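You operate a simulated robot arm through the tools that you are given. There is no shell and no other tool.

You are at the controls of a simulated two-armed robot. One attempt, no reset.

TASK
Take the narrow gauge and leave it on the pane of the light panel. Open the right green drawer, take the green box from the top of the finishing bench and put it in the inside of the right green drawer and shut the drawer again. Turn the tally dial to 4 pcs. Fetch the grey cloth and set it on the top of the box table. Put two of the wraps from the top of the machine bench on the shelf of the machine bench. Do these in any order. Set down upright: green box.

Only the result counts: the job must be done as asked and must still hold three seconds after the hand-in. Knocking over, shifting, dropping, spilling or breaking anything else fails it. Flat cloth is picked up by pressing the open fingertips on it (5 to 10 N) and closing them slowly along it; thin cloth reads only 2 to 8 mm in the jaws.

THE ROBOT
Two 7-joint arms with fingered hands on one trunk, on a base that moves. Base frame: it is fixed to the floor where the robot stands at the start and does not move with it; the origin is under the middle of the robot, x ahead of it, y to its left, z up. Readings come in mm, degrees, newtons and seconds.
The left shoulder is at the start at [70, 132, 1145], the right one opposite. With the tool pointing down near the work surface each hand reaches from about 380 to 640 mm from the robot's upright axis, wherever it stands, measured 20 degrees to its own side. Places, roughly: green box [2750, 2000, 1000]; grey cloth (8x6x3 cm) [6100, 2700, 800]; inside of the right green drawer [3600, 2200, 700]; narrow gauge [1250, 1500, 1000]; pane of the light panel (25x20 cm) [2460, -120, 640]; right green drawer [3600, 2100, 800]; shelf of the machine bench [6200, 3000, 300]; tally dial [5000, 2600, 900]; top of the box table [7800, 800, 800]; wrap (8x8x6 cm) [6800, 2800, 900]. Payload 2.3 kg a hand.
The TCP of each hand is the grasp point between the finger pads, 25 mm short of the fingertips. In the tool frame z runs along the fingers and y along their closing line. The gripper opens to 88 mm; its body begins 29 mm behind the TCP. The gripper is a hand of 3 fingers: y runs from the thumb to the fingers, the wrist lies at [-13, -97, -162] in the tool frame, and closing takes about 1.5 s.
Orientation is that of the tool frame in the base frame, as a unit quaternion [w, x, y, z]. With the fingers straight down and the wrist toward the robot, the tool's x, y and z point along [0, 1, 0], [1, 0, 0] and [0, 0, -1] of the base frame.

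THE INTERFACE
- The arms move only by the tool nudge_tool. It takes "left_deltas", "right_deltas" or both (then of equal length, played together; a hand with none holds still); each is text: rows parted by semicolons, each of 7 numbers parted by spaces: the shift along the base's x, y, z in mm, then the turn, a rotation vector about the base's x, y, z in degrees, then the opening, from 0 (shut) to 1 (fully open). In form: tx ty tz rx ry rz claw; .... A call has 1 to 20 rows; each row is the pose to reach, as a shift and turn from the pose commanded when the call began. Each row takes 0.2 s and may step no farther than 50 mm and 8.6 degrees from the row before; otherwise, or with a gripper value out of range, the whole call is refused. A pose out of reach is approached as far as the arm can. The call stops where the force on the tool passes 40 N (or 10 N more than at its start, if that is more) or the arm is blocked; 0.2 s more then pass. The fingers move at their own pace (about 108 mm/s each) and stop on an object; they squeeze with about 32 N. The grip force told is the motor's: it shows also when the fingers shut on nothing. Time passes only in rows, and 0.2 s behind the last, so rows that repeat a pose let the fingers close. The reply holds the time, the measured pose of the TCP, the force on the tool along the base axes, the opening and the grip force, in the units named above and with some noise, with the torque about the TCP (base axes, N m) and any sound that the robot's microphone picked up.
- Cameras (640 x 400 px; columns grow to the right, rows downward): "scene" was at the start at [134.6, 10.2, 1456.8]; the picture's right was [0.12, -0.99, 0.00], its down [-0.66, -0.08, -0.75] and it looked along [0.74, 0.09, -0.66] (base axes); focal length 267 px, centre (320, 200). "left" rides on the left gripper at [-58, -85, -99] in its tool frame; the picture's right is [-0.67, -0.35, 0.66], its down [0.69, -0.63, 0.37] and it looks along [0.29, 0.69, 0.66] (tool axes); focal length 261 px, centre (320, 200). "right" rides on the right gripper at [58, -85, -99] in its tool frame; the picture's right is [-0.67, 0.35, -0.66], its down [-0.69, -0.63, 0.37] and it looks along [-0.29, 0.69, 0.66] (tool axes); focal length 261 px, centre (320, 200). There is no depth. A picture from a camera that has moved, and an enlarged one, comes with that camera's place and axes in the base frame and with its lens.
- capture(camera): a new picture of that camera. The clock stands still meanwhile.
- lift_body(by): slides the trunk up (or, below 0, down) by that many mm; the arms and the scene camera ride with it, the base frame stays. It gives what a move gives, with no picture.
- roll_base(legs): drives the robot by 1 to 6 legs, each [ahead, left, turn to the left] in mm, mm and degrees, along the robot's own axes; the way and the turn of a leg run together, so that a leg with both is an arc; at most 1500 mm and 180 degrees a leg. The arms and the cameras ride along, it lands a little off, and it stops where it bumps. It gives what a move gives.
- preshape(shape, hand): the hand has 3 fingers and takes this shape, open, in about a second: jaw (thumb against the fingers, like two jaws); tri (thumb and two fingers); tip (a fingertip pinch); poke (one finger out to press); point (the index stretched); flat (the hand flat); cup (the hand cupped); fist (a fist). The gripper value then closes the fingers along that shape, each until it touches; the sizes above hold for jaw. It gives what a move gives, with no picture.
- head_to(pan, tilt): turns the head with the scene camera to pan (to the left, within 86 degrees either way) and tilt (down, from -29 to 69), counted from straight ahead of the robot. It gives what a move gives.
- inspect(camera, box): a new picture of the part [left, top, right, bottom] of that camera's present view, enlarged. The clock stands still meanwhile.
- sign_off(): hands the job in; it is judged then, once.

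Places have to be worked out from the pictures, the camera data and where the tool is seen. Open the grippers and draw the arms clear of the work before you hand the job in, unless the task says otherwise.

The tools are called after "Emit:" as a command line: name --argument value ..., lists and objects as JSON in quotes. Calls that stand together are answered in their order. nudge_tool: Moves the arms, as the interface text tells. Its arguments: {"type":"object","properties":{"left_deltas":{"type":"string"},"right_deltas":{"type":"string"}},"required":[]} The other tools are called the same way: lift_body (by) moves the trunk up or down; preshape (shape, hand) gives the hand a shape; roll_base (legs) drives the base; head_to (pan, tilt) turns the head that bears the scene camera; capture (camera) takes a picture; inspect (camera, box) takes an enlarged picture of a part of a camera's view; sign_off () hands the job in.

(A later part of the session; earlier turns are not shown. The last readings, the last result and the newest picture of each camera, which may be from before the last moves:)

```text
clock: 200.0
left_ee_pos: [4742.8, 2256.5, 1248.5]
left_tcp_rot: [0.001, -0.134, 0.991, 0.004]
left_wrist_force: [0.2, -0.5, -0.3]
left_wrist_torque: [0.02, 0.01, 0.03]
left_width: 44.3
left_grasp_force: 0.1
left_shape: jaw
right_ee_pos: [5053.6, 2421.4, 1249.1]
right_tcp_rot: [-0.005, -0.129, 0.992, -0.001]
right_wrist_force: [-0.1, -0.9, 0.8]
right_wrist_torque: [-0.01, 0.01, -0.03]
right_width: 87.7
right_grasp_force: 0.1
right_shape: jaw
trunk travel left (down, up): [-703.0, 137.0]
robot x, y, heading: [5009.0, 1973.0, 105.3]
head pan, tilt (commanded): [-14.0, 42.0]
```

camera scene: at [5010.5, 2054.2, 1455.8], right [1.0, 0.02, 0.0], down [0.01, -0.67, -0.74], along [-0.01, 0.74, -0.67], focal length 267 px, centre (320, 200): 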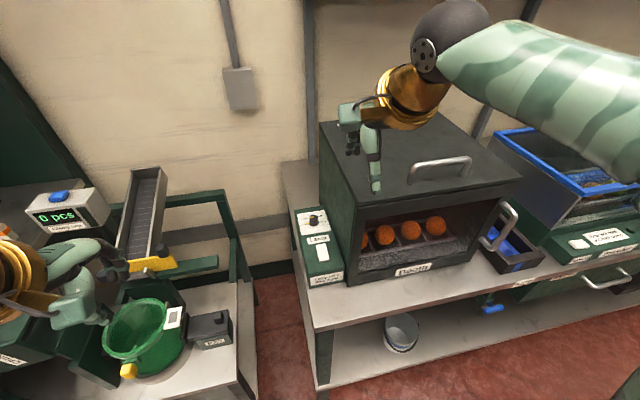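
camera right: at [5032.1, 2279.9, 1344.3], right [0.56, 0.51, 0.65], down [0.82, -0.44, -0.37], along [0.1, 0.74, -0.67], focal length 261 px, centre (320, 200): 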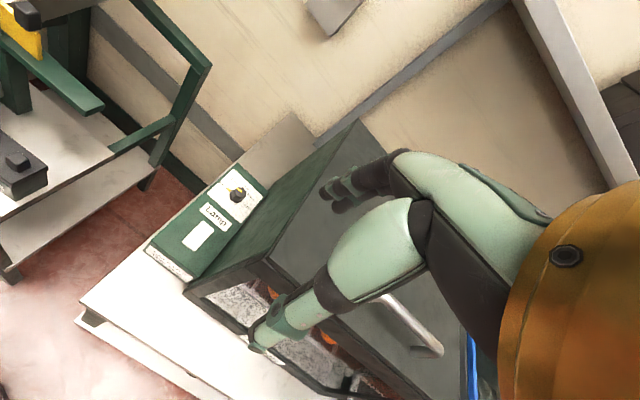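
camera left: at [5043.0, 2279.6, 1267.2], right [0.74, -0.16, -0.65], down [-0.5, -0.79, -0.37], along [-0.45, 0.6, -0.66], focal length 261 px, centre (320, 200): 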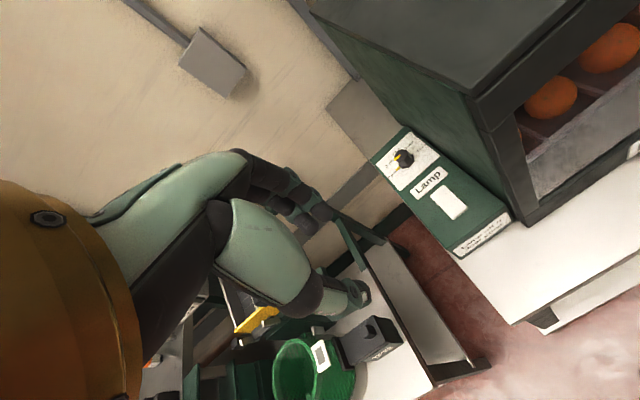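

I bring the right hand above the knob with a 20° clockwise yaw (to keep the wrist off the booth), at height first.

Emit:
nudge_tool --right_deltas "-17 35 0 0 0 -5 0.5; -34 70 0 0 0 -10 0.5; -50 105 0 0 0 -15 0.5; -66 139 0 0 0 -20 0.5; -66 139 -40 0 0 -20 0.5; -66 139 -80 0 0 -20 0.5; -66 139 -120 0 0 -20 0.5; -66 139 -160 0 0 -20 0.5; -66 139 -200 0 0 -20 0.5; -66 139 -200 0 0 -20 0.5"

Emit:
capture --camera "right"

Emit:
capture --camera "scene"

```text
clock: 202.2
left_ee_pos: [4740.8, 2265.0, 1247.2]
left_tcp_rot: [0.001, -0.133, 0.991, 0.0]
left_wrist_force: [0.7, 0.4, 0.4]
left_wrist_torque: [0.0, 0.03, -0.01]
left_width: 44.2
left_grasp_force: 0.0
left_shape: jaw
right_ee_pos: [4987.9, 2566.0, 1044.4]
right_tcp_rot: [-0.004, 0.046, 0.999, -0.003]
right_wrist_force: [-0.4, -0.1, 0.2]
right_wrist_torque: [-0.03, 0.0, -0.01]
right_width: 44.6
right_grasp_force: 0.0
right_shape: jaw
right hand out of reach, approached as far as the arm can: row 3, 4, 5, 6
trunk travel left (down, up): [-703.0, 137.0]
robot x, y, heading: [5012.9, 1975.4, 104.9]
head pan, tilt (commanded): [-14.0, 42.0]
```

```text
taken
camera right: at [4922.7, 2488.5, 1144.0], right [0.7, 0.29, 0.65], down [0.62, -0.69, -0.37], along [0.34, 0.66, -0.67], focal length 261 px, centre (320, 200)
```

right: 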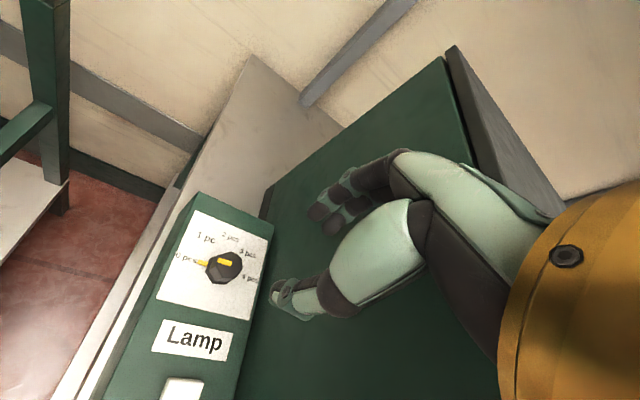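

```text
taken
camera scene: at [4996.7, 2106.2, 1455.9], right [1.0, 0.02, 0.0], down [0.01, -0.67, -0.74], along [-0.02, 0.74, -0.67], focal length 267 px, centre (320, 200)
```

scene: 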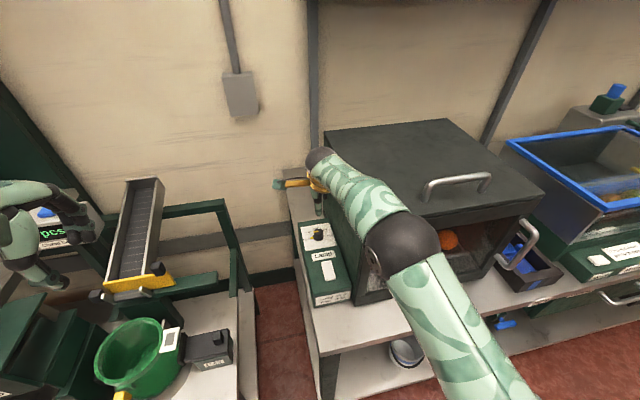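

My right forearm would pass too near the booth corner. I raise the hand and shift the base ~140 mm left so that the forearm comes in from the left-front.

Emit:
nudge_tool --right_deltas "0 0 40 0 0 0 0.5; 0 0 80 0 0 0 0.5; 0 0 120 0 0 0 0.5; 0 0 150 0 0 0 0.5"

Emit:
roll_base --legs '[[15, 140, 0]]'

Emit:
capture --camera "scene"

```text
clock: 203.2
left_ee_pos: [4740.1, 2263.3, 1249.0]
left_tcp_rot: [0.001, -0.133, 0.991, 0.001]
left_wrist_force: [0.2, -0.3, 0.2]
left_wrist_torque: [-0.01, 0.02, 0.0]
left_width: 44.4
left_grasp_force: 0.2
left_shape: jaw
right_ee_pos: [4994.1, 2550.1, 1166.3]
right_tcp_rot: [-0.003, 0.046, 0.999, -0.003]
right_wrist_force: [0.8, -0.2, -0.6]
right_wrist_torque: [-0.01, 0.01, 0.03]
right_width: 44.5
right_grasp_force: 0.0
right_shape: jaw
right hand out of reach, approached as far as the arm can: row 2, 3, 4
trunk travel left (down, up): [-703.0, 137.0]
robot x, y, heading: [5008.2, 1975.8, 105.0]
head pan, tilt (commanded): [-14.0, 42.0]
```

```text
clock: 204.6
left_ee_pos: [4602.4, 2242.2, 1248.1]
left_tcp_rot: [0.001, -0.134, 0.991, 0.001]
left_wrist_force: [0.4, -0.5, 0.7]
left_wrist_torque: [0.02, 0.02, 0.0]
left_width: 44.4
left_grasp_force: 0.1
left_shape: jaw
right_ee_pos: [4856.3, 2527.1, 1167.3]
right_tcp_rot: [-0.005, 0.045, 0.999, -0.004]
right_wrist_force: [0.1, 0.8, -0.5]
right_wrist_torque: [-0.02, 0.01, -0.02]
right_width: 44.4
right_grasp_force: 0.1
right_shape: jaw
trunk travel left (down, up): [-703.0, 137.0]
robot x, y, heading: [4871.4, 1951.8, 105.2]
head pan, tilt (commanded): [-14.0, 42.0]
```

```text
taken
camera scene: at [4859.6, 2084.0, 1455.9], right [1.0, 0.02, 0.0], down [0.01, -0.67, -0.74], along [-0.02, 0.74, -0.67], focal length 267 px, centre (320, 200)
```

scene: 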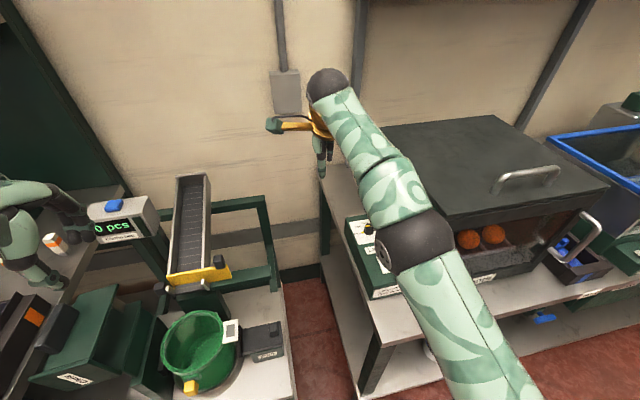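

Robot is now better placed. I move the right hand back over the knob while descending to z≈1045.

Emit:
nudge_tool --right_deltas "22 6 -20 0 0 0 0.5; 44 12 -40 0 0 0 0.5; 66 17 -60 0 0 0 0.5; 88 23 -80 0 0 0 0.5; 110 29 -100 0 0 0 0.5; 131 34 -120 0 0 0 0.5; 131 34 -120 0 0 0 0.5"

Emit:
capture --camera "scene"

Emit:
capture --camera "right"

```text
clock: 206.2
left_ee_pos: [4599.4, 2240.8, 1247.5]
left_tcp_rot: [0.002, -0.134, 0.991, 0.0]
left_wrist_force: [-0.3, 1.1, 0.3]
left_wrist_torque: [-0.01, -0.02, -0.01]
left_width: 45.0
left_grasp_force: 0.0
left_shape: jaw
right_ee_pos: [4985.2, 2562.3, 1046.4]
right_tcp_rot: [-0.004, 0.046, 0.999, -0.004]
right_wrist_force: [-0.1, -0.6, 0.1]
right_wrist_torque: [-0.03, 0.02, -0.03]
right_width: 44.2
right_grasp_force: 0.1
right_shape: jaw
trunk travel left (down, up): [-703.0, 137.0]
robot x, y, heading: [4868.7, 1952.1, 105.0]
head pan, tilt (commanded): [-14.0, 42.0]
```

```text
taken
camera scene: at [4856.0, 2083.1, 1455.9], right [1.0, 0.02, 0.0], down [0.01, -0.67, -0.74], along [-0.02, 0.74, -0.67], focal length 267 px, centre (320, 200)
```

scene: 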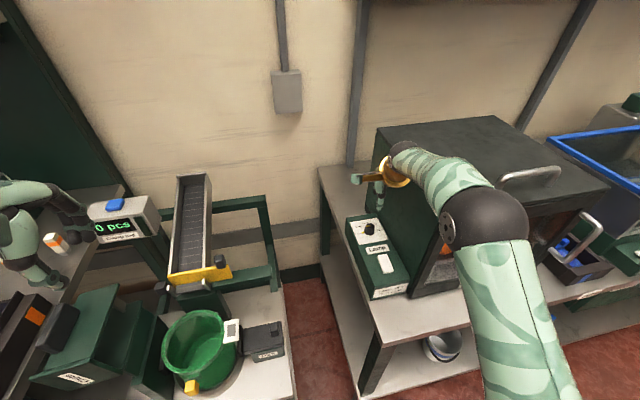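

```text
taken
camera right: at [4919.9, 2483.2, 1145.6], right [0.7, 0.29, 0.65], down [0.62, -0.69, -0.37], along [0.34, 0.66, -0.67], focal length 261 px, centre (320, 200)
```

right: 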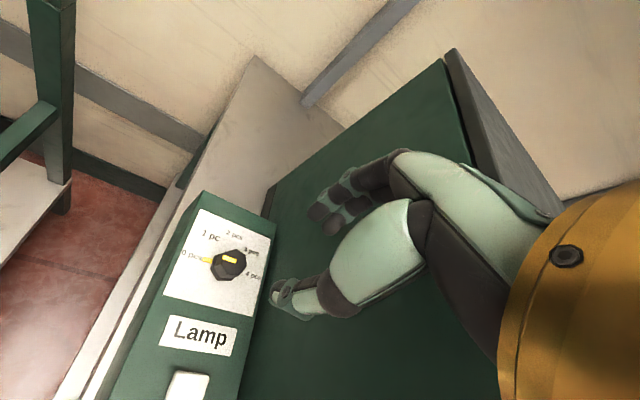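

The right elbow comes close to the booth corner, so this arm isn't suited. I back the base straight away, and will use the left hand, whose elbow points to the free left side.

Emit:
roll_base --legs '[[-230, 0, 0]]'

Emit:
nudge_tool --right_deltas "0 0 40 0 0 5 0.5; 0 0 80 0 0 10 0.5; 0 -30 110 0 0 15 0.5; 0 -60 130 0 0 20 0.5; 0 -90 150 0 0 20 0.5; 0 -120 160 0 0 20 0.5; -30 -130 170 0 0 20 0.5; -60 -140 180 0 0 20 0.5; -60 -140 190 0 0 20 0.5"

Emit:
capture --camera "scene"

```text
clock: 207.9
left_ee_pos: [4658.8, 2021.5, 1246.8]
left_tcp_rot: [0.002, -0.133, 0.991, -0.001]
left_wrist_force: [-0.1, 0.1, -0.6]
left_wrist_torque: [-0.02, 0.01, 0.02]
left_width: 44.2
left_grasp_force: 0.0
left_shape: jaw
right_ee_pos: [5045.0, 2341.8, 1046.2]
right_tcp_rot: [-0.003, 0.046, 0.999, -0.004]
right_wrist_force: [0.0, -0.1, 1.6]
right_wrist_torque: [-0.01, -0.04, -0.02]
right_width: 44.4
right_grasp_force: 0.3
right_shape: jaw
trunk travel left (down, up): [-703.0, 137.0]
robot x, y, heading: [4932.8, 1728.5, 105.1]
head pan, tilt (commanded): [-14.0, 42.0]
```

```text
clock: 209.9
left_ee_pos: [4660.9, 2018.3, 1248.3]
left_tcp_rot: [0.002, -0.133, 0.991, 0.0]
left_wrist_force: [0.1, -0.8, -0.3]
left_wrist_torque: [0.01, -0.02, 0.0]
left_width: 44.5
left_grasp_force: 0.0
left_shape: jaw
right_ee_pos: [4985.7, 2198.4, 1236.4]
right_tcp_rot: [-0.005, -0.128, 0.992, -0.004]
right_wrist_force: [0.8, 0.3, 0.7]
right_wrist_torque: [0.0, -0.01, -0.01]
right_width: 44.3
right_grasp_force: 0.1
right_shape: jaw
trunk travel left (down, up): [-703.0, 137.0]
robot x, y, heading: [4929.4, 1732.7, 105.3]
head pan, tilt (commanded): [-14.0, 42.0]
```

```text
taken
camera scene: at [4917.4, 1860.6, 1455.9], right [1.0, 0.02, 0.0], down [0.01, -0.67, -0.74], along [-0.02, 0.74, -0.67], focal length 267 px, centre (320, 200)
```

scene: 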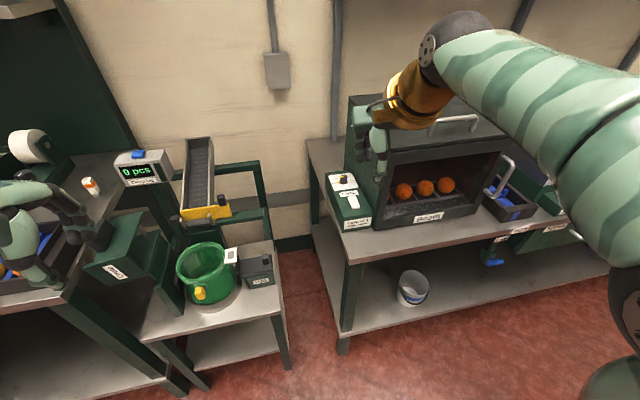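

I shift right 270 mm and then move ahead so the left hand can reach the knob from the left side.

Emit:
roll_base --legs '[[0, -270, 0], [215, 0, 0]]'

Emit:
head_to --pan 5 --tilt 45

Emit:
capture --camera "scene"

Emit:
capture --camera "left"

```text
clock: 213.1
left_ee_pos: [4862.8, 2292.4, 1247.6]
left_tcp_rot: [0.003, -0.136, 0.991, 0.002]
left_wrist_force: [-1.2, -0.7, 0.3]
left_wrist_torque: [-0.01, -0.01, -0.04]
left_width: 44.2
left_grasp_force: 0.1
left_shape: jaw
right_ee_pos: [5187.1, 2473.9, 1236.4]
right_tcp_rot: [-0.004, -0.131, 0.991, -0.003]
right_wrist_force: [0.0, 0.5, -0.3]
right_wrist_torque: [0.02, -0.01, -0.01]
right_width: 44.1
right_grasp_force: 0.0
right_shape: jaw
trunk travel left (down, up): [-703.0, 137.0]
robot x, y, heading: [5136.5, 2005.8, 105.2]
head pan, tilt (commanded): [-14.0, 42.0]
```

```text
clock: 213.9
left_ee_pos: [4862.2, 2295.6, 1246.9]
left_tcp_rot: [0.001, -0.136, 0.991, 0.0]
left_wrist_force: [-0.5, 1.0, 0.0]
left_wrist_torque: [-0.01, 0.01, 0.01]
left_width: 44.6
left_grasp_force: 0.0
left_shape: jaw
right_ee_pos: [5186.3, 2477.4, 1235.4]
right_tcp_rot: [-0.004, -0.13, 0.991, -0.004]
right_wrist_force: [0.1, 0.7, -0.3]
right_wrist_torque: [-0.02, -0.02, 0.01]
right_width: 44.6
right_grasp_force: 0.0
right_shape: jaw
trunk travel left (down, up): [-703.0, 137.0]
robot x, y, heading: [5133.3, 2005.9, 105.7]
head pan, tilt (commanded): [5.0, 45.0]
```

```text
taken
camera scene: at [5093.0, 2130.9, 1451.5], right [0.94, 0.35, 0.0], down [0.25, -0.66, -0.71], along [-0.25, 0.66, -0.71], focal length 267 px, centre (320, 200)
```

scene: 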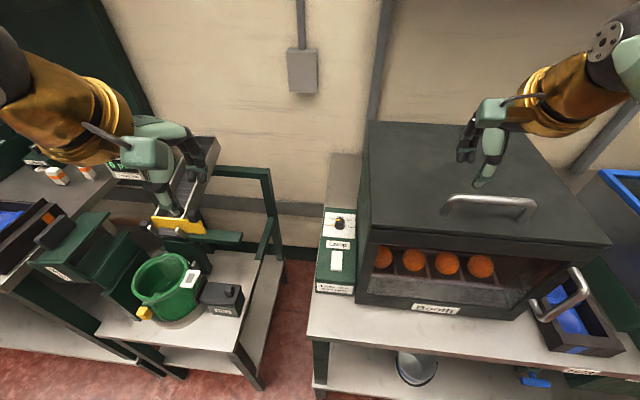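

```text
taken
camera left: at [4939.8, 2227.9, 1346.9], right [0.74, -0.16, -0.65], down [-0.49, -0.79, -0.37], along [-0.46, 0.59, -0.66], focal length 261 px, centre (320, 200)
```

left: 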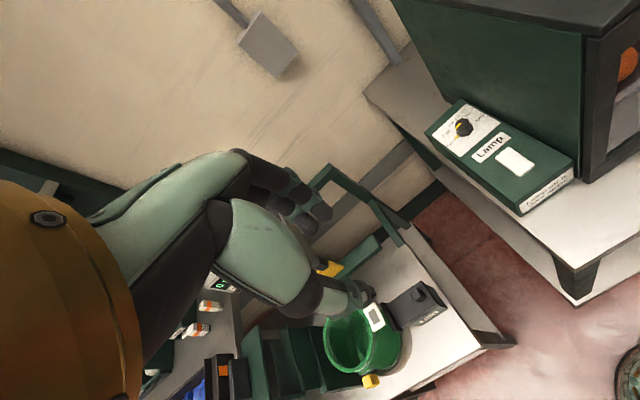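

I refine the knob position with zooms from this stance.

Emit:
inspect --camera "scene" --box '[308, 195, 372, 245]'

Emit:
inspect --camera "left" --box '[432, 100, 496, 150]'

```text
8.00 times, centred on (340, 220) of scene
camera zoom: at [5093.0, 2130.9, 1451.5], right [0.94, 0.35, 0.0], down [0.25, -0.66, -0.71], along [-0.25, 0.66, -0.71], focal length 2139 px, centre (160, 40)
```

zoom: 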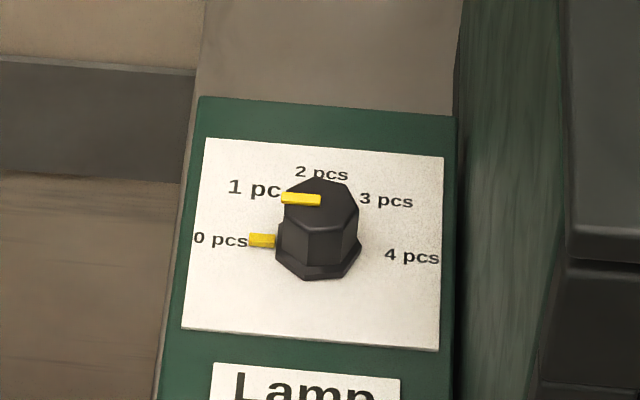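

```text
8.00 times, centred on (464, 125) of left
camera zoom: at [4939.8, 2227.9, 1346.9], right [0.74, -0.16, -0.65], down [-0.49, -0.79, -0.37], along [-0.46, 0.59, -0.66], focal length 2085 px, centre (-832, 800)
```

zoom: 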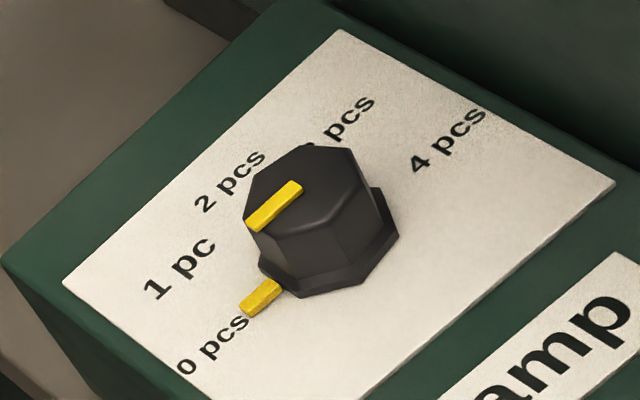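

Knob axis ≈ (4985, 2560). I nudge the base 18 mm ahead and bring the left hand above it at z≈1040, yawed 25° clockwise.

Emit:
roll_base --legs '[[18, 0, -0.4]]'

Emit:
nudge_tool --left_deltas "16 31 -15 0 0 -3 0.5; 32 62 -35 0 0 -6 0.5; 48 93 -60 0 0 -9 0.5; 64 124 -85 0 0 -12 0.5; 80 155 -110 0 0 -15 0.5; 96 186 -135 0 0 -19 0.5; 112 217 -160 0 0 -22 0.5; 127 247 -185 0 0 -25 0.5; 127 247 -205 0 0 -25 0.5; 127 247 -205 0 0 -25 0.5"

Emit:
capture --camera "left"

Emit:
capture --camera "scene"

```text
clock: 214.7
left_ee_pos: [4860.7, 2309.6, 1249.2]
left_tcp_rot: [0.002, -0.132, 0.991, 0.002]
left_wrist_force: [-0.2, -0.2, 0.5]
left_wrist_torque: [0.05, 0.04, 0.0]
left_width: 44.2
left_grasp_force: 0.2
left_shape: jaw
right_ee_pos: [5185.9, 2490.5, 1237.1]
right_tcp_rot: [-0.004, -0.127, 0.992, -0.002]
right_wrist_force: [-0.2, 0.5, 0.4]
right_wrist_torque: [0.04, -0.01, -0.01]
right_width: 44.2
right_grasp_force: 0.0
right_shape: jaw
trunk travel left (down, up): [-703.0, 137.0]
robot x, y, heading: [5126.7, 2021.7, 105.3]
head pan, tilt (commanded): [5.0, 45.0]
```

```text
clock: 216.9
left_ee_pos: [4986.7, 2560.0, 1041.3]
left_tcp_rot: [0.002, 0.086, 0.996, 0.0]
left_wrist_force: [0.2, 0.6, 0.5]
left_wrist_torque: [0.0, -0.02, 0.01]
left_width: 44.3
left_grasp_force: 0.0
left_shape: jaw
right_ee_pos: [5186.5, 2493.6, 1236.3]
right_tcp_rot: [-0.003, -0.127, 0.992, -0.004]
right_wrist_force: [0.4, -0.1, -0.1]
right_wrist_torque: [0.01, -0.03, -0.05]
right_width: 44.2
right_grasp_force: 0.1
right_shape: jaw
trunk travel left (down, up): [-703.0, 137.0]
robot x, y, heading: [5125.8, 2023.2, 105.1]
head pan, tilt (commanded): [5.0, 45.0]
```

```text
taken
camera left: at [5027.6, 2466.1, 1141.3], right [0.6, -0.46, -0.65], down [-0.78, -0.5, -0.37], along [-0.16, 0.73, -0.66], focal length 261 px, centre (320, 200)
```

left: 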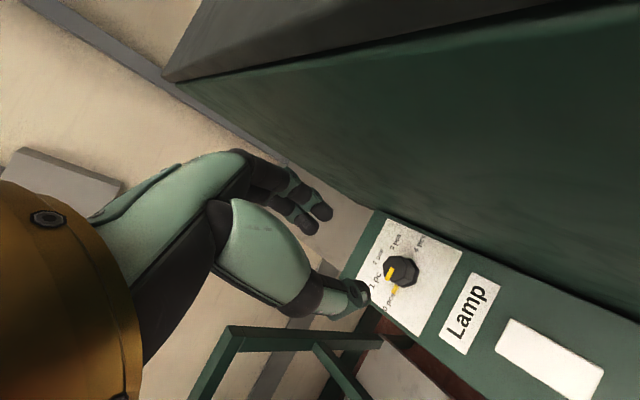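

```text
taken
camera scene: at [5088.9, 2147.9, 1451.6], right [0.94, 0.34, 0.0], down [0.24, -0.66, -0.71], along [-0.24, 0.66, -0.71], focal length 267 px, centre (320, 200)
```

scene: 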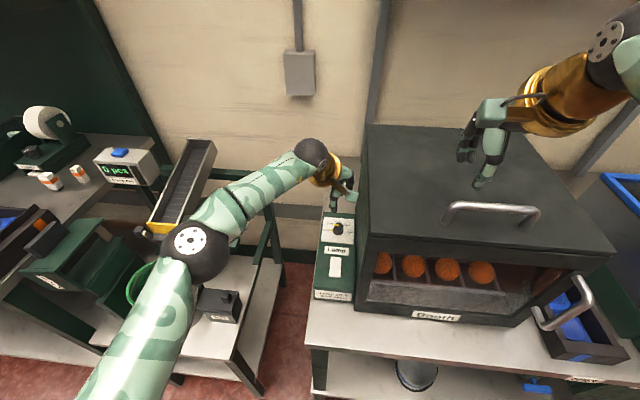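

The left arm comes in cleanly from the left. I zoom on the knob in the left camera for the final alignment.

Emit:
inspect --camera "left" --box '[340, 210, 468, 330]'

Emit:
inspect --camera "scene" --box '[290, 140, 386, 260]'

```text
3.33 times, centred on (404, 270) of left
camera zoom: at [5027.6, 2466.1, 1141.3], right [0.6, -0.46, -0.65], down [-0.78, -0.5, -0.37], along [-0.16, 0.73, -0.66], focal length 869 px, centre (40, -33)
```

zoom: 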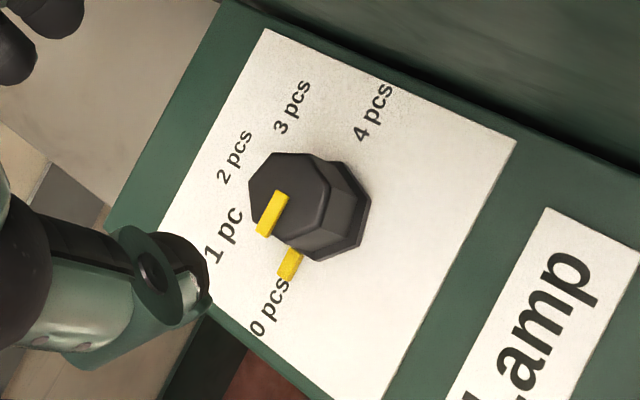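

```text
3.33 times, centred on (338, 200) of scene
camera zoom: at [5088.9, 2147.9, 1451.6], right [0.94, 0.34, 0.0], down [0.24, -0.66, -0.71], along [-0.24, 0.66, -0.71], focal length 891 px, centre (260, 200)
```

zoom: 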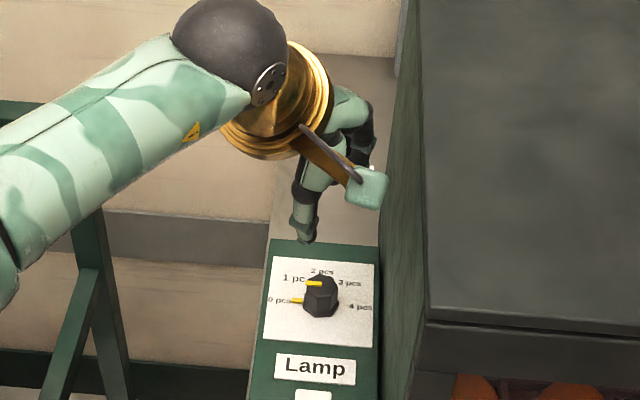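

Alignment is within a few mm. I descend to z≈968 (fingertips just above the knob top) and check.

Emit:
nudge_tool --left_deltas "0 2 -30 0 0 0 0.5; 0 2 -55 0 0 0 0.5; 0 2 -73 0 0 0 0.5; 0 2 -73 0 0 0 0.5"

Emit:
capture --camera "left"

Emit:
inspect --camera "scene" --box '[300, 160, 380, 250]'

```text
clock: 217.9
left_ee_pos: [4988.0, 2562.6, 967.1]
left_tcp_rot: [0.002, 0.086, 0.996, 0.0]
left_wrist_force: [0.3, -0.2, 1.3]
left_wrist_torque: [-0.02, -0.02, 0.01]
left_width: 44.5
left_grasp_force: 0.1
left_shape: jaw
right_ee_pos: [5186.0, 2494.1, 1237.5]
right_tcp_rot: [-0.004, -0.128, 0.992, -0.003]
right_wrist_force: [-0.3, -0.4, 0.3]
right_wrist_torque: [-0.02, -0.01, 0.03]
right_width: 44.2
right_grasp_force: 0.0
right_shape: jaw
trunk travel left (down, up): [-703.0, 137.0]
robot x, y, heading: [5131.6, 2020.7, 105.2]
head pan, tilt (commanded): [5.0, 45.0]
```

```text
taken
camera left: at [5028.8, 2468.8, 1067.4], right [0.6, -0.46, -0.65], down [-0.78, -0.5, -0.37], along [-0.16, 0.73, -0.66], focal length 261 px, centre (320, 200)
```

left: 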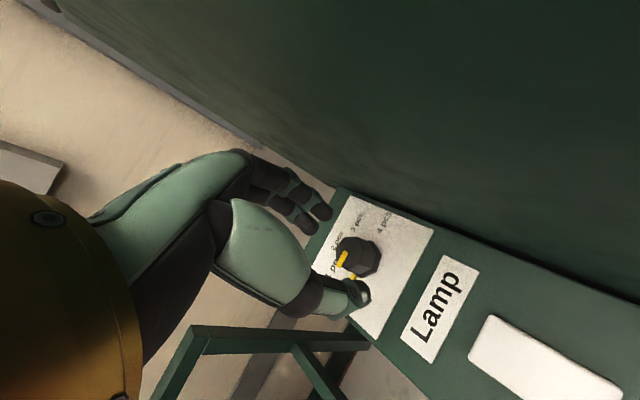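

```text
4.44 times, centred on (340, 205) of scene
camera zoom: at [5089.0, 2148.1, 1451.6], right [0.94, 0.34, 0.0], down [0.24, -0.66, -0.71], along [-0.24, 0.66, -0.71], focal length 1188 px, centre (231, 178)
```

zoom: 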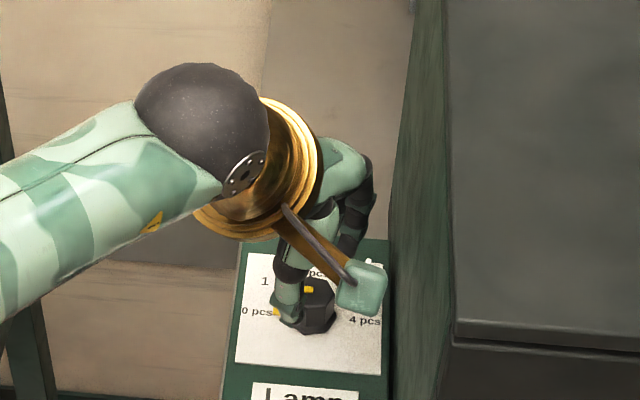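

The knob sits between thumb and fingers. I descend 24 mm to gripping height.

Emit:
nudge_tool --left_deltas "0.5 -2 -8 0 0 0 0.5; 0.5 -2 -16 0 0 0 0.5; 0.5 -2 -23 0 0 0 0.5; 0.5 -2 -23 0 0 0 0.5"

Emit:
capture --camera "left"

```text
clock: 218.9
left_ee_pos: [4987.5, 2561.8, 945.4]
left_tcp_rot: [0.001, 0.086, 0.996, 0.001]
left_wrist_force: [0.6, -0.1, 0.0]
left_wrist_torque: [0.02, 0.0, 0.02]
left_width: 44.2
left_grasp_force: 0.1
left_shape: jaw
right_ee_pos: [5185.7, 2495.0, 1236.1]
right_tcp_rot: [-0.004, -0.126, 0.992, -0.004]
right_wrist_force: [-1.0, 0.0, -0.2]
right_wrist_torque: [0.02, -0.01, -0.01]
right_width: 44.2
right_grasp_force: 0.1
right_shape: jaw
trunk travel left (down, up): [-703.0, 137.0]
robot x, y, heading: [5130.3, 2020.8, 105.2]
head pan, tilt (commanded): [5.0, 45.0]
```

```text
taken
camera left: at [5028.4, 2466.5, 1045.2], right [0.6, -0.46, -0.65], down [-0.78, -0.5, -0.37], along [-0.16, 0.73, -0.66], focal length 261 px, centre (320, 200)
```

left: 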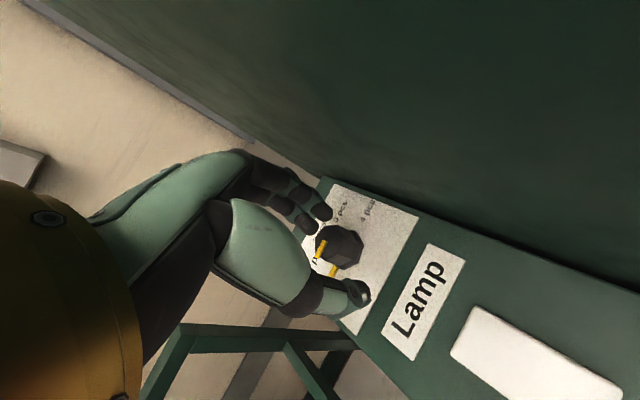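

The knob is between the pads; I close the fingers on it.

Emit:
nudge_tool --left_deltas "0 0 0 0 0 0 0.4; 0 0 0 0 0 0 0.3; 0 0 0 0 0 0 0.2; 0 0 0 0 0 0 0.1; 0 0 0 0 0 0 0; 0 0 0 0 0 0 0"

Emit:
capture --camera "left"

```text
clock: 220.3
left_ee_pos: [4988.1, 2561.6, 944.2]
left_tcp_rot: [0.003, 0.085, 0.996, 0.0]
left_wrist_force: [-0.1, 0.5, 0.1]
left_wrist_torque: [0.0, 0.0, -0.01]
left_width: 0.0
left_grasp_force: 32.1
left_shape: jaw
right_ee_pos: [5185.8, 2494.2, 1236.7]
right_tcp_rot: [-0.003, -0.127, 0.992, -0.004]
right_wrist_force: [-0.7, 1.3, 0.2]
right_wrist_torque: [0.03, 0.01, -0.02]
right_width: 44.4
right_grasp_force: 0.0
right_shape: jaw
trunk travel left (down, up): [-703.0, 137.0]
robot x, y, heading: [5128.7, 2025.4, 105.0]
head pan, tilt (commanded): [5.0, 45.0]
```

```text
taken
camera left: at [5028.4, 2466.5, 1045.3], right [0.6, -0.46, -0.65], down [-0.78, -0.5, -0.37], along [-0.16, 0.73, -0.66], focal length 261 px, centre (320, 200)
```

left: 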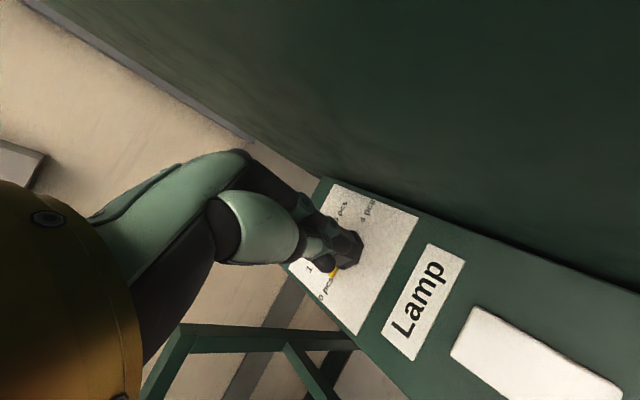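

The fingers closed above the knob: re-triangulating from my two left-camera heights puts the knob top at (4980, 2579, 909), lower and farther than assumed. I rise, open, and step the base 20 mm ahead.

Emit:
nudge_tool --left_deltas "0 0 15 0 0 0 0; 0 0 30 0 0 0 0.3; 0 0 45 0 0 0 0.5; 0 0 45 0 0 0 0.5"

Emit:
roll_base --legs '[[20, 0, 0]]'

Emit:
capture --camera "left"

Emit:
inspect --camera "left" --box '[300, 200, 428, 310]'

```text
clock: 221.3
left_ee_pos: [4985.7, 2560.3, 990.6]
left_tcp_rot: [0.001, 0.087, 0.996, 0.0]
left_wrist_force: [-0.5, 0.4, -0.8]
left_wrist_torque: [0.0, 0.04, 0.02]
left_width: 17.8
left_grasp_force: 0.1
left_shape: jaw
right_ee_pos: [5185.2, 2493.5, 1235.6]
right_tcp_rot: [-0.004, -0.127, 0.992, -0.004]
right_wrist_force: [-0.9, 0.2, 1.5]
right_wrist_torque: [0.01, 0.0, 0.01]
right_width: 44.2
right_grasp_force: 0.1
right_shape: jaw
trunk travel left (down, up): [-703.0, 137.0]
robot x, y, heading: [5128.9, 2019.9, 105.0]
head pan, tilt (commanded): [5.0, 45.0]
```

```text
clock: 222.1
left_ee_pos: [4981.8, 2577.0, 991.9]
left_tcp_rot: [0.0, 0.085, 0.996, 0.002]
left_wrist_force: [1.0, -0.5, 0.1]
left_wrist_torque: [-0.01, 0.02, -0.05]
left_width: 18.0
left_grasp_force: 0.0
left_shape: jaw
right_ee_pos: [5180.8, 2508.7, 1238.7]
right_tcp_rot: [-0.004, -0.127, 0.992, -0.002]
right_wrist_force: [-0.8, -1.0, 0.2]
right_wrist_torque: [-0.01, 0.02, -0.03]
right_width: 44.0
right_grasp_force: 0.1
right_shape: jaw
trunk travel left (down, up): [-703.0, 137.0]
robot x, y, heading: [5121.9, 2039.5, 105.0]
head pan, tilt (commanded): [5.0, 45.0]
```

```text
taken
camera left: at [5023.9, 2481.7, 1092.2], right [0.6, -0.46, -0.66], down [-0.78, -0.5, -0.37], along [-0.16, 0.73, -0.66], focal length 261 px, centre (320, 200)
```

left: 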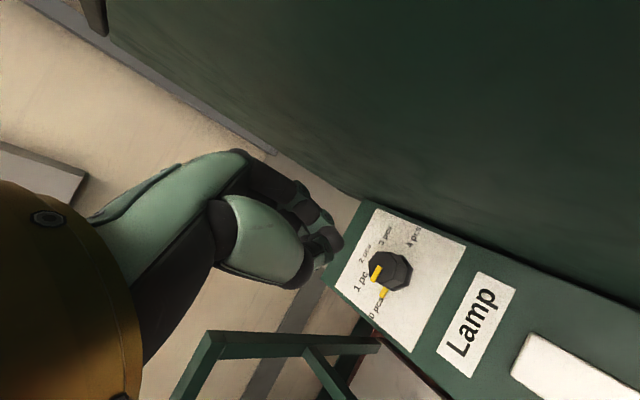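

```text
3.64 times, centred on (364, 255) of left
camera zoom: at [5023.9, 2481.7, 1092.2], right [0.6, -0.46, -0.66], down [-0.78, -0.5, -0.37], along [-0.16, 0.73, -0.66], focal length 948 px, centre (160, 0)
```

zoom: 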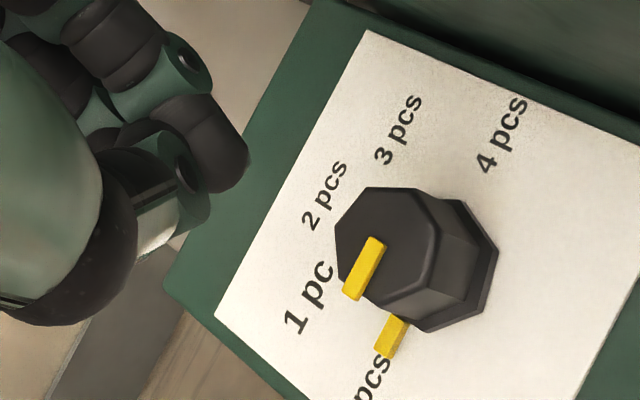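

Now TCP is almost over the knob (4979, 2580). I open, shift slightly and descend to z≈921.

Emit:
nudge_tool --left_deltas "-1 2 0 0 0 0 0.5; -2 3 -15 0 0 0 0.5; -2 3 -30 0 0 0 0.5; -2 3 -45 0 0 0 0.5; -2 3 -60 0 0 0 0.5; -2 3 -69 0 0 0 0.5; -2 3 -69 0 0 0 0.5"

Emit:
capture --camera "left"

Emit:
inspect --camera "scene" --box '[300, 160, 380, 250]'

```text
clock: 223.5
left_ee_pos: [4979.2, 2583.2, 932.9]
left_tcp_rot: [0.002, 0.085, 0.996, 0.012]
left_wrist_force: [1.4, -4.4, 19.4]
left_wrist_torque: [-0.06, -0.08, -0.02]
left_width: 21.2
left_grasp_force: 0.1
left_shape: jaw
right_ee_pos: [5181.3, 2506.8, 1238.6]
right_tcp_rot: [-0.004, -0.127, 0.992, -0.001]
right_wrist_force: [0.6, 0.0, 0.0]
right_wrist_torque: [-0.03, 0.02, -0.01]
right_width: 44.2
right_grasp_force: 0.1
right_shape: jaw
trunk travel left (down, up): [-703.0, 137.0]
robot x, y, heading: [5128.8, 2043.2, 105.1]
head pan, tilt (commanded): [5.0, 45.0]
stopped in row 7 (left hand): the force on the tool passed its limit at 43 N (the readings are from after the stop); the commanded pose is now the measured one
```

```text
taken
camera left: at [5021.0, 2485.9, 1029.9], right [0.61, -0.44, -0.66], down [-0.78, -0.5, -0.38], along [-0.16, 0.75, -0.64], focal length 261 px, centre (320, 200)
```

left: 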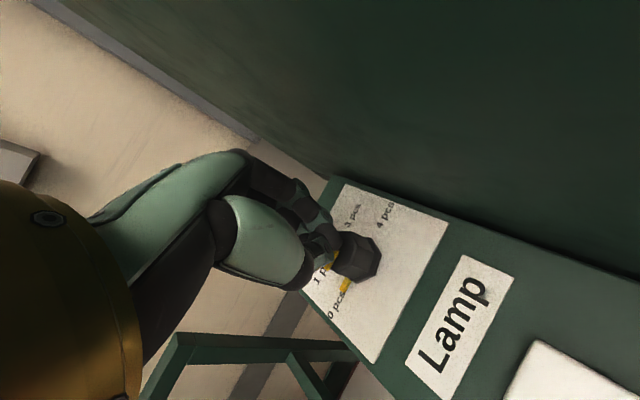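

```text
4.44 times, centred on (340, 205) of scene
camera zoom: at [5085.3, 2160.5, 1452.3], right [0.94, 0.34, 0.0], down [0.24, -0.66, -0.71], along [-0.24, 0.67, -0.7], focal length 1188 px, centre (231, 178)
```

zoom: 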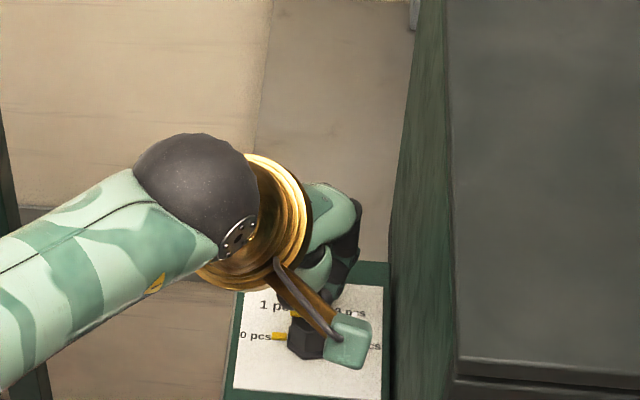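

The fingers had not reopened (21 mm), so the tips pressed on the knob top. I lift off and open the hand fully, watching the width.

Emit:
nudge_tool --left_deltas "0 0 20 0 0 0 0.5; 0 0 40 0 0 0 0.5; 0 0 60 0 0 0 0.6; 0 0 60 0 0 0 0.6; 0 0 60 0 0 0 0.6; 0 0 60 0 0 0 0.6"

Emit:
capture --camera "left"

```text
clock: 224.9
left_ee_pos: [4977.8, 2586.3, 986.7]
left_tcp_rot: [0.002, 0.084, 0.996, 0.008]
left_wrist_force: [1.0, -0.5, -0.1]
left_wrist_torque: [-0.01, 0.02, -0.03]
left_width: 20.5
left_grasp_force: 0.0
left_shape: jaw
right_ee_pos: [5179.3, 2512.9, 1235.5]
right_tcp_rot: [-0.004, -0.127, 0.992, -0.004]
right_wrist_force: [-0.3, 0.0, -0.6]
right_wrist_torque: [0.0, -0.01, 0.01]
right_width: 44.4
right_grasp_force: 0.0
right_shape: jaw
trunk travel left (down, up): [-703.0, 137.0]
robot x, y, heading: [5122.9, 2042.5, 105.1]
head pan, tilt (commanded): [5.0, 45.0]
```

```text
taken
camera left: at [5019.0, 2489.7, 1085.4], right [0.61, -0.45, -0.66], down [-0.78, -0.5, -0.38], along [-0.16, 0.74, -0.65], focal length 261 px, centre (320, 200)
```

left: 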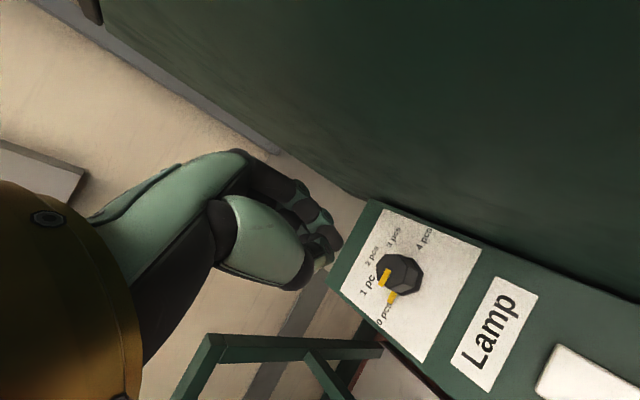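

The fingers seem stuck partially closed. I command full opening for a second.

Emit:
nudge_tool --left_deltas "0 0 0 0 0 0 1; 0 0 0 0 0 0 1; 0 0 0 0 0 0 1; 0 0 0 0 0 0 1; 0 0 0 0 0 0 1; 0 0 0 0 0 0 1"

```text
clock: 226.3
left_ee_pos: [4977.5, 2585.1, 987.3]
left_tcp_rot: [0.002, 0.084, 0.996, 0.008]
left_wrist_force: [0.3, -0.8, -0.5]
left_wrist_torque: [0.01, 0.01, -0.01]
left_width: 87.7
left_grasp_force: 0.0
left_shape: jaw
right_ee_pos: [5180.4, 2513.2, 1237.1]
right_tcp_rot: [-0.004, -0.126, 0.992, -0.004]
right_wrist_force: [0.4, -0.1, -0.2]
right_wrist_torque: [0.0, 0.01, 0.06]
right_width: 44.3
right_grasp_force: 0.1
right_shape: jaw
trunk travel left (down, up): [-703.0, 137.0]
robot x, y, heading: [5121.7, 2041.8, 104.8]
head pan, tilt (commanded): [5.0, 45.0]
```

Fully open now. I set ~44 mm again, and check the alignment above the knob.

Emit:
nudge_tool --left_deltas "0 -3 0 0 0 0 0.5; 0 -4 0 0 0 0 0.5; 0 -4 0 0 0 0 0.5; 0 -4 0 0 0 0 0.5"

Emit:
inspect --camera "left" --box '[300, 200, 460, 325]'

```text
clock: 227.3
left_ee_pos: [4978.3, 2582.4, 986.5]
left_tcp_rot: [0.003, 0.084, 0.996, 0.008]
left_wrist_force: [-0.3, -0.4, -0.1]
left_wrist_torque: [0.02, 0.02, 0.03]
left_width: 44.6
left_grasp_force: 0.1
left_shape: jaw
right_ee_pos: [5178.8, 2513.1, 1235.2]
right_tcp_rot: [-0.004, -0.127, 0.992, -0.003]
right_wrist_force: [0.3, 0.9, -0.1]
right_wrist_torque: [0.01, 0.01, 0.01]
right_width: 44.4
right_grasp_force: 0.0
right_shape: jaw
trunk travel left (down, up): [-703.0, 137.0]
robot x, y, heading: [5124.5, 2041.9, 104.9]
head pan, tilt (commanded): [5.0, 45.0]
```

```text
3.20 times, centred on (380, 262) of left
camera zoom: at [5019.6, 2485.9, 1085.8], right [0.61, -0.45, -0.66], down [-0.78, -0.5, -0.38], along [-0.16, 0.74, -0.65], focal length 834 px, centre (128, 0)
```

zoom: 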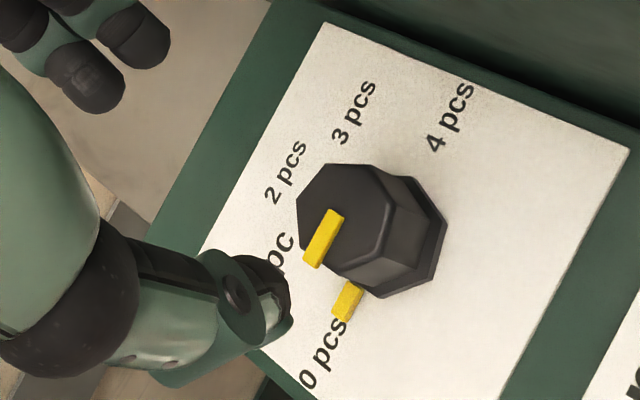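

Knob at (4980.4, 2580.2). I shift (+1.5, −3) and descend to z≈921 with the 44 mm opening.

Emit:
nudge_tool --left_deltas "1.5 -3 -15 0 0 0 0.5; 1.5 -3 -30 0 0 0 0.5; 1.5 -3 -45 0 0 0 0.5; 1.5 -3 -57 0 0 0 0.5; 1.5 -3 -65 0 0 0 0.5; 1.5 -3 -65 0 0 0 0.5"

Emit:
capture --camera "left"

```text
clock: 228.7
left_ee_pos: [4979.6, 2580.0, 922.4]
left_tcp_rot: [0.002, 0.085, 0.996, 0.008]
left_wrist_force: [-0.6, 0.6, 0.7]
left_wrist_torque: [-0.02, 0.0, -0.01]
left_width: 44.2
left_grasp_force: 0.1
left_shape: jaw
right_ee_pos: [5178.9, 2512.9, 1237.0]
right_tcp_rot: [-0.004, -0.126, 0.992, -0.004]
right_wrist_force: [0.1, -0.5, -0.6]
right_wrist_torque: [0.02, 0.01, 0.01]
right_width: 44.4
right_grasp_force: 0.0
right_shape: jaw
trunk travel left (down, up): [-703.0, 137.0]
robot x, y, heading: [5124.6, 2046.0, 105.2]
head pan, tilt (commanded): [5.0, 45.0]
```

```text
taken
camera left: at [5020.9, 2484.3, 1020.6], right [0.61, -0.45, -0.66], down [-0.78, -0.5, -0.38], along [-0.16, 0.74, -0.65], focal length 261 px, centre (320, 200)
```

left: 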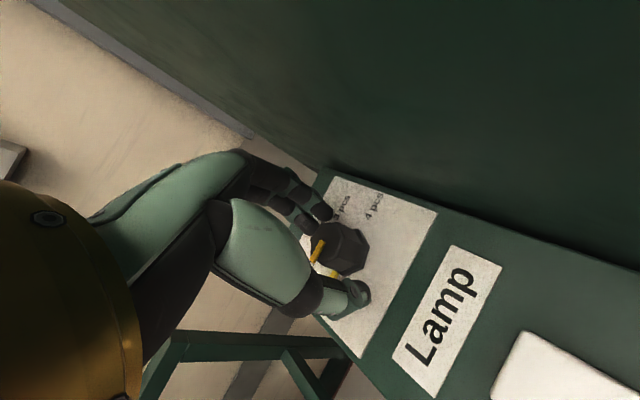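

The knob is centred between the pads at the right height. I close on it now.

Emit:
nudge_tool --left_deltas "0 0 0 0 0 0 0.4; 0 0 0 0 0 0 0.3; 0 0 0 0 0 0 0.2; 0 0 0 0 0 0 0.1; 0 0 0 0 0 0 0; 0 0 0 0 0 0 0"

Emit:
capture --camera "left"

```text
clock: 230.1
left_ee_pos: [4979.5, 2579.7, 922.0]
left_tcp_rot: [0.002, 0.085, 0.996, 0.008]
left_wrist_force: [-1.0, -0.4, 0.0]
left_wrist_torque: [0.03, 0.0, 0.0]
left_width: 19.8
left_grasp_force: 32.1
left_shape: jaw
right_ee_pos: [5178.7, 2513.6, 1237.3]
right_tcp_rot: [-0.004, -0.127, 0.992, -0.004]
right_wrist_force: [0.4, -0.1, 0.2]
right_wrist_torque: [0.0, -0.03, 0.03]
right_width: 44.4
right_grasp_force: 0.0
right_shape: jaw
trunk travel left (down, up): [-703.0, 137.0]
robot x, y, heading: [5124.8, 2044.3, 105.0]
head pan, tilt (commanded): [5.0, 45.0]
```

```text
taken
camera left: at [5020.6, 2484.2, 1020.9], right [0.61, -0.45, -0.66], down [-0.78, -0.5, -0.38], along [-0.16, 0.74, -0.65], focal length 261 px, centre (320, 200)
```

left: 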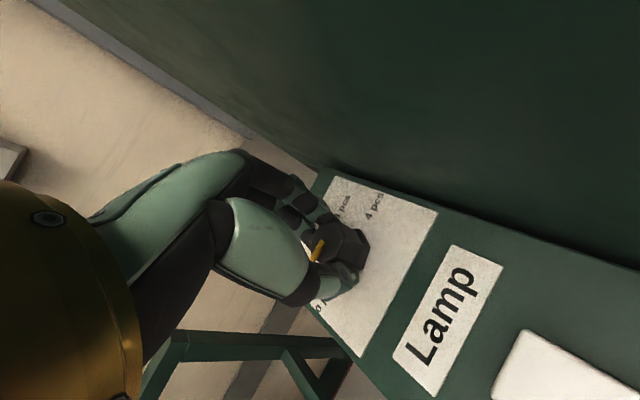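

Good grip on the knob (19.8 mm, 32 N). I rotate clockwise 45° in small steps.

Emit:
nudge_tool --left_deltas "0 0 0 0 0 -7.5 0; 0 0 0 0 0 -15 0; 0 0 0 0 0 -22.5 0; 0 0 0 0 0 -30 0; 0 0 0 0 0 -37.5 0; 0 0 0 0 0 -45 0; 0 0 0 0 0 -45 0"

Emit:
capture --camera "left"

Emit:
inspect --camera "scene" --box '[300, 160, 380, 250]'

```text
clock: 230.9
left_ee_pos: [4980.0, 2570.6, 922.0]
left_tcp_rot: [0.003, 0.204, 0.979, 0.02]
left_wrist_force: [-1.9, 28.5, -0.3]
left_wrist_torque: [0.75, -0.15, 0.05]
left_width: 19.9
left_grasp_force: 31.9
left_shape: jaw
left hand out of reach, approached as far as the arm can: row 2, 3
right_ee_pos: [5180.6, 2523.4, 1231.2]
right_tcp_rot: [-0.003, -0.126, 0.992, -0.008]
right_wrist_force: [-1.0, 0.0, -0.5]
right_wrist_torque: [0.03, 0.01, -0.03]
right_width: 44.0
right_grasp_force: 0.1
right_shape: jaw
trunk travel left (down, up): [-703.0, 137.0]
robot x, y, heading: [5124.5, 2046.0, 104.7]
head pan, tilt (commanded): [5.0, 45.0]
stopped in row 3 (left hand): the force on the tool passed its limit at 46 N (the readings are from after the stop); the commanded pose is now the measured one
```

```text
taken
camera left: at [4997.5, 2465.3, 1018.2], right [0.48, -0.56, -0.67], down [-0.87, -0.29, -0.39], along [0.03, 0.77, -0.63], focal length 261 px, centre (320, 200)
```

left: 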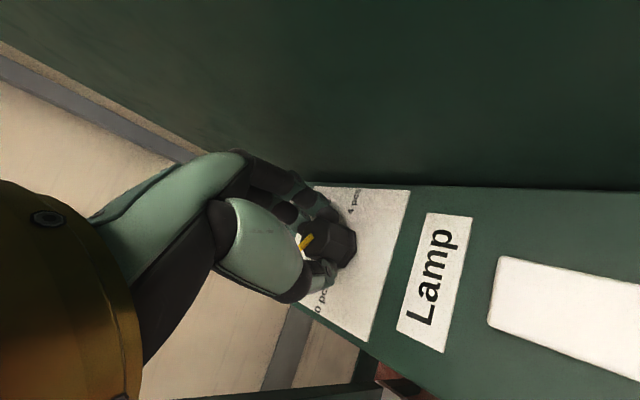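

```text
4.44 times, centred on (340, 205) of scene
camera zoom: at [5083.2, 2180.4, 1450.3], right [0.94, 0.34, 0.0], down [0.24, -0.67, -0.7], along [-0.24, 0.66, -0.71], focal length 1188 px, centre (231, 178)
```

zoom: 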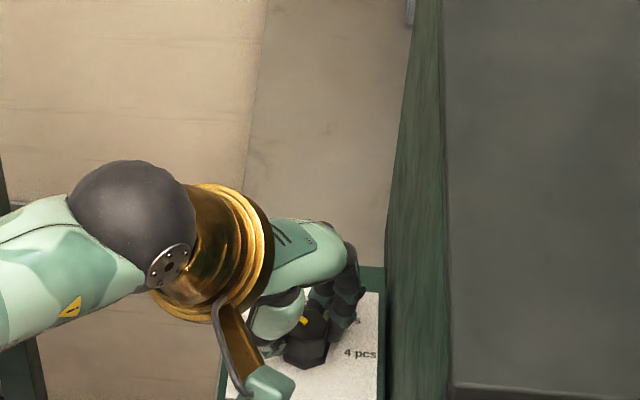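

The arm hit a reach limit during the turn. I release, rise 60 mm and test how far this hand can yaw clockwise in free air.

Emit:
nudge_tool --left_deltas "0 3 0 0 0 0 0.3; 0 5 0 0 0 0 0.6; 0 5 0 0 0 0 0.6; 0 5 20 0 0 0 0.6; 0 5 40 0 0 0 0.6; 0 5 60 0 0 0 0.6; 0 5 60 0 0 0 0.6"

Emit:
inspect --camera "scene" --box '[300, 160, 380, 250]'

Emit:
capture --camera "left"

```text
clock: 232.5
left_ee_pos: [4979.5, 2564.3, 965.1]
left_tcp_rot: [0.002, 0.202, 0.979, 0.02]
left_wrist_force: [0.7, -0.7, -0.3]
left_wrist_torque: [0.0, 0.0, -0.01]
left_width: 52.5
left_grasp_force: 0.0
left_shape: jaw
left hand out of reach, approached as far as the arm can: row 2, 3, 4, 5, 6, 7
right_ee_pos: [5180.4, 2513.8, 1237.4]
right_tcp_rot: [-0.004, -0.126, 0.992, -0.003]
right_wrist_force: [0.5, -0.3, 0.5]
right_wrist_torque: [-0.04, -0.01, 0.01]
right_width: 44.3
right_grasp_force: 0.0
right_shape: jaw
trunk travel left (down, up): [-703.0, 137.0]
robot x, y, heading: [5122.5, 2042.1, 105.0]
head pan, tilt (commanded): [5.0, 45.0]
```

```text
4.44 times, centred on (340, 205) of scene
camera zoom: at [5084.2, 2167.9, 1451.6], right [0.94, 0.34, 0.0], down [0.24, -0.66, -0.71], along [-0.24, 0.66, -0.71], focal length 1188 px, centre (231, 178)
```

zoom: 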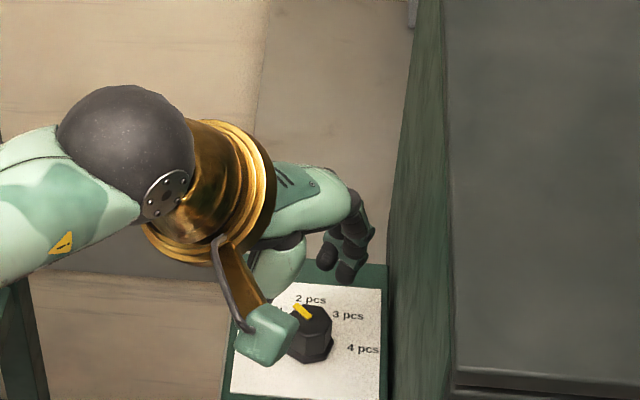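

```text
taken
camera left: at [4997.1, 2458.6, 1061.4], right [0.49, -0.56, -0.67], down [-0.87, -0.29, -0.39], along [0.02, 0.78, -0.63], focal length 261 px, centre (320, 200)
```

left: 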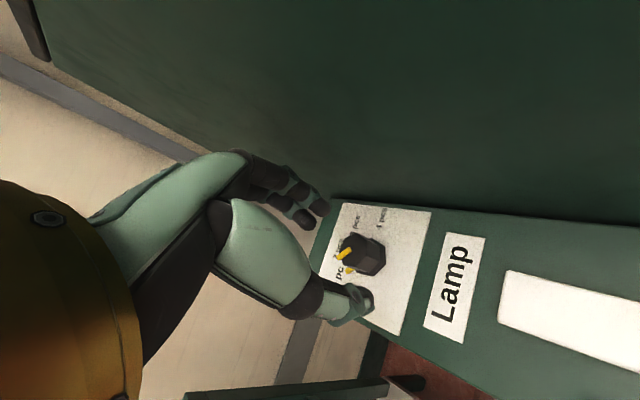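

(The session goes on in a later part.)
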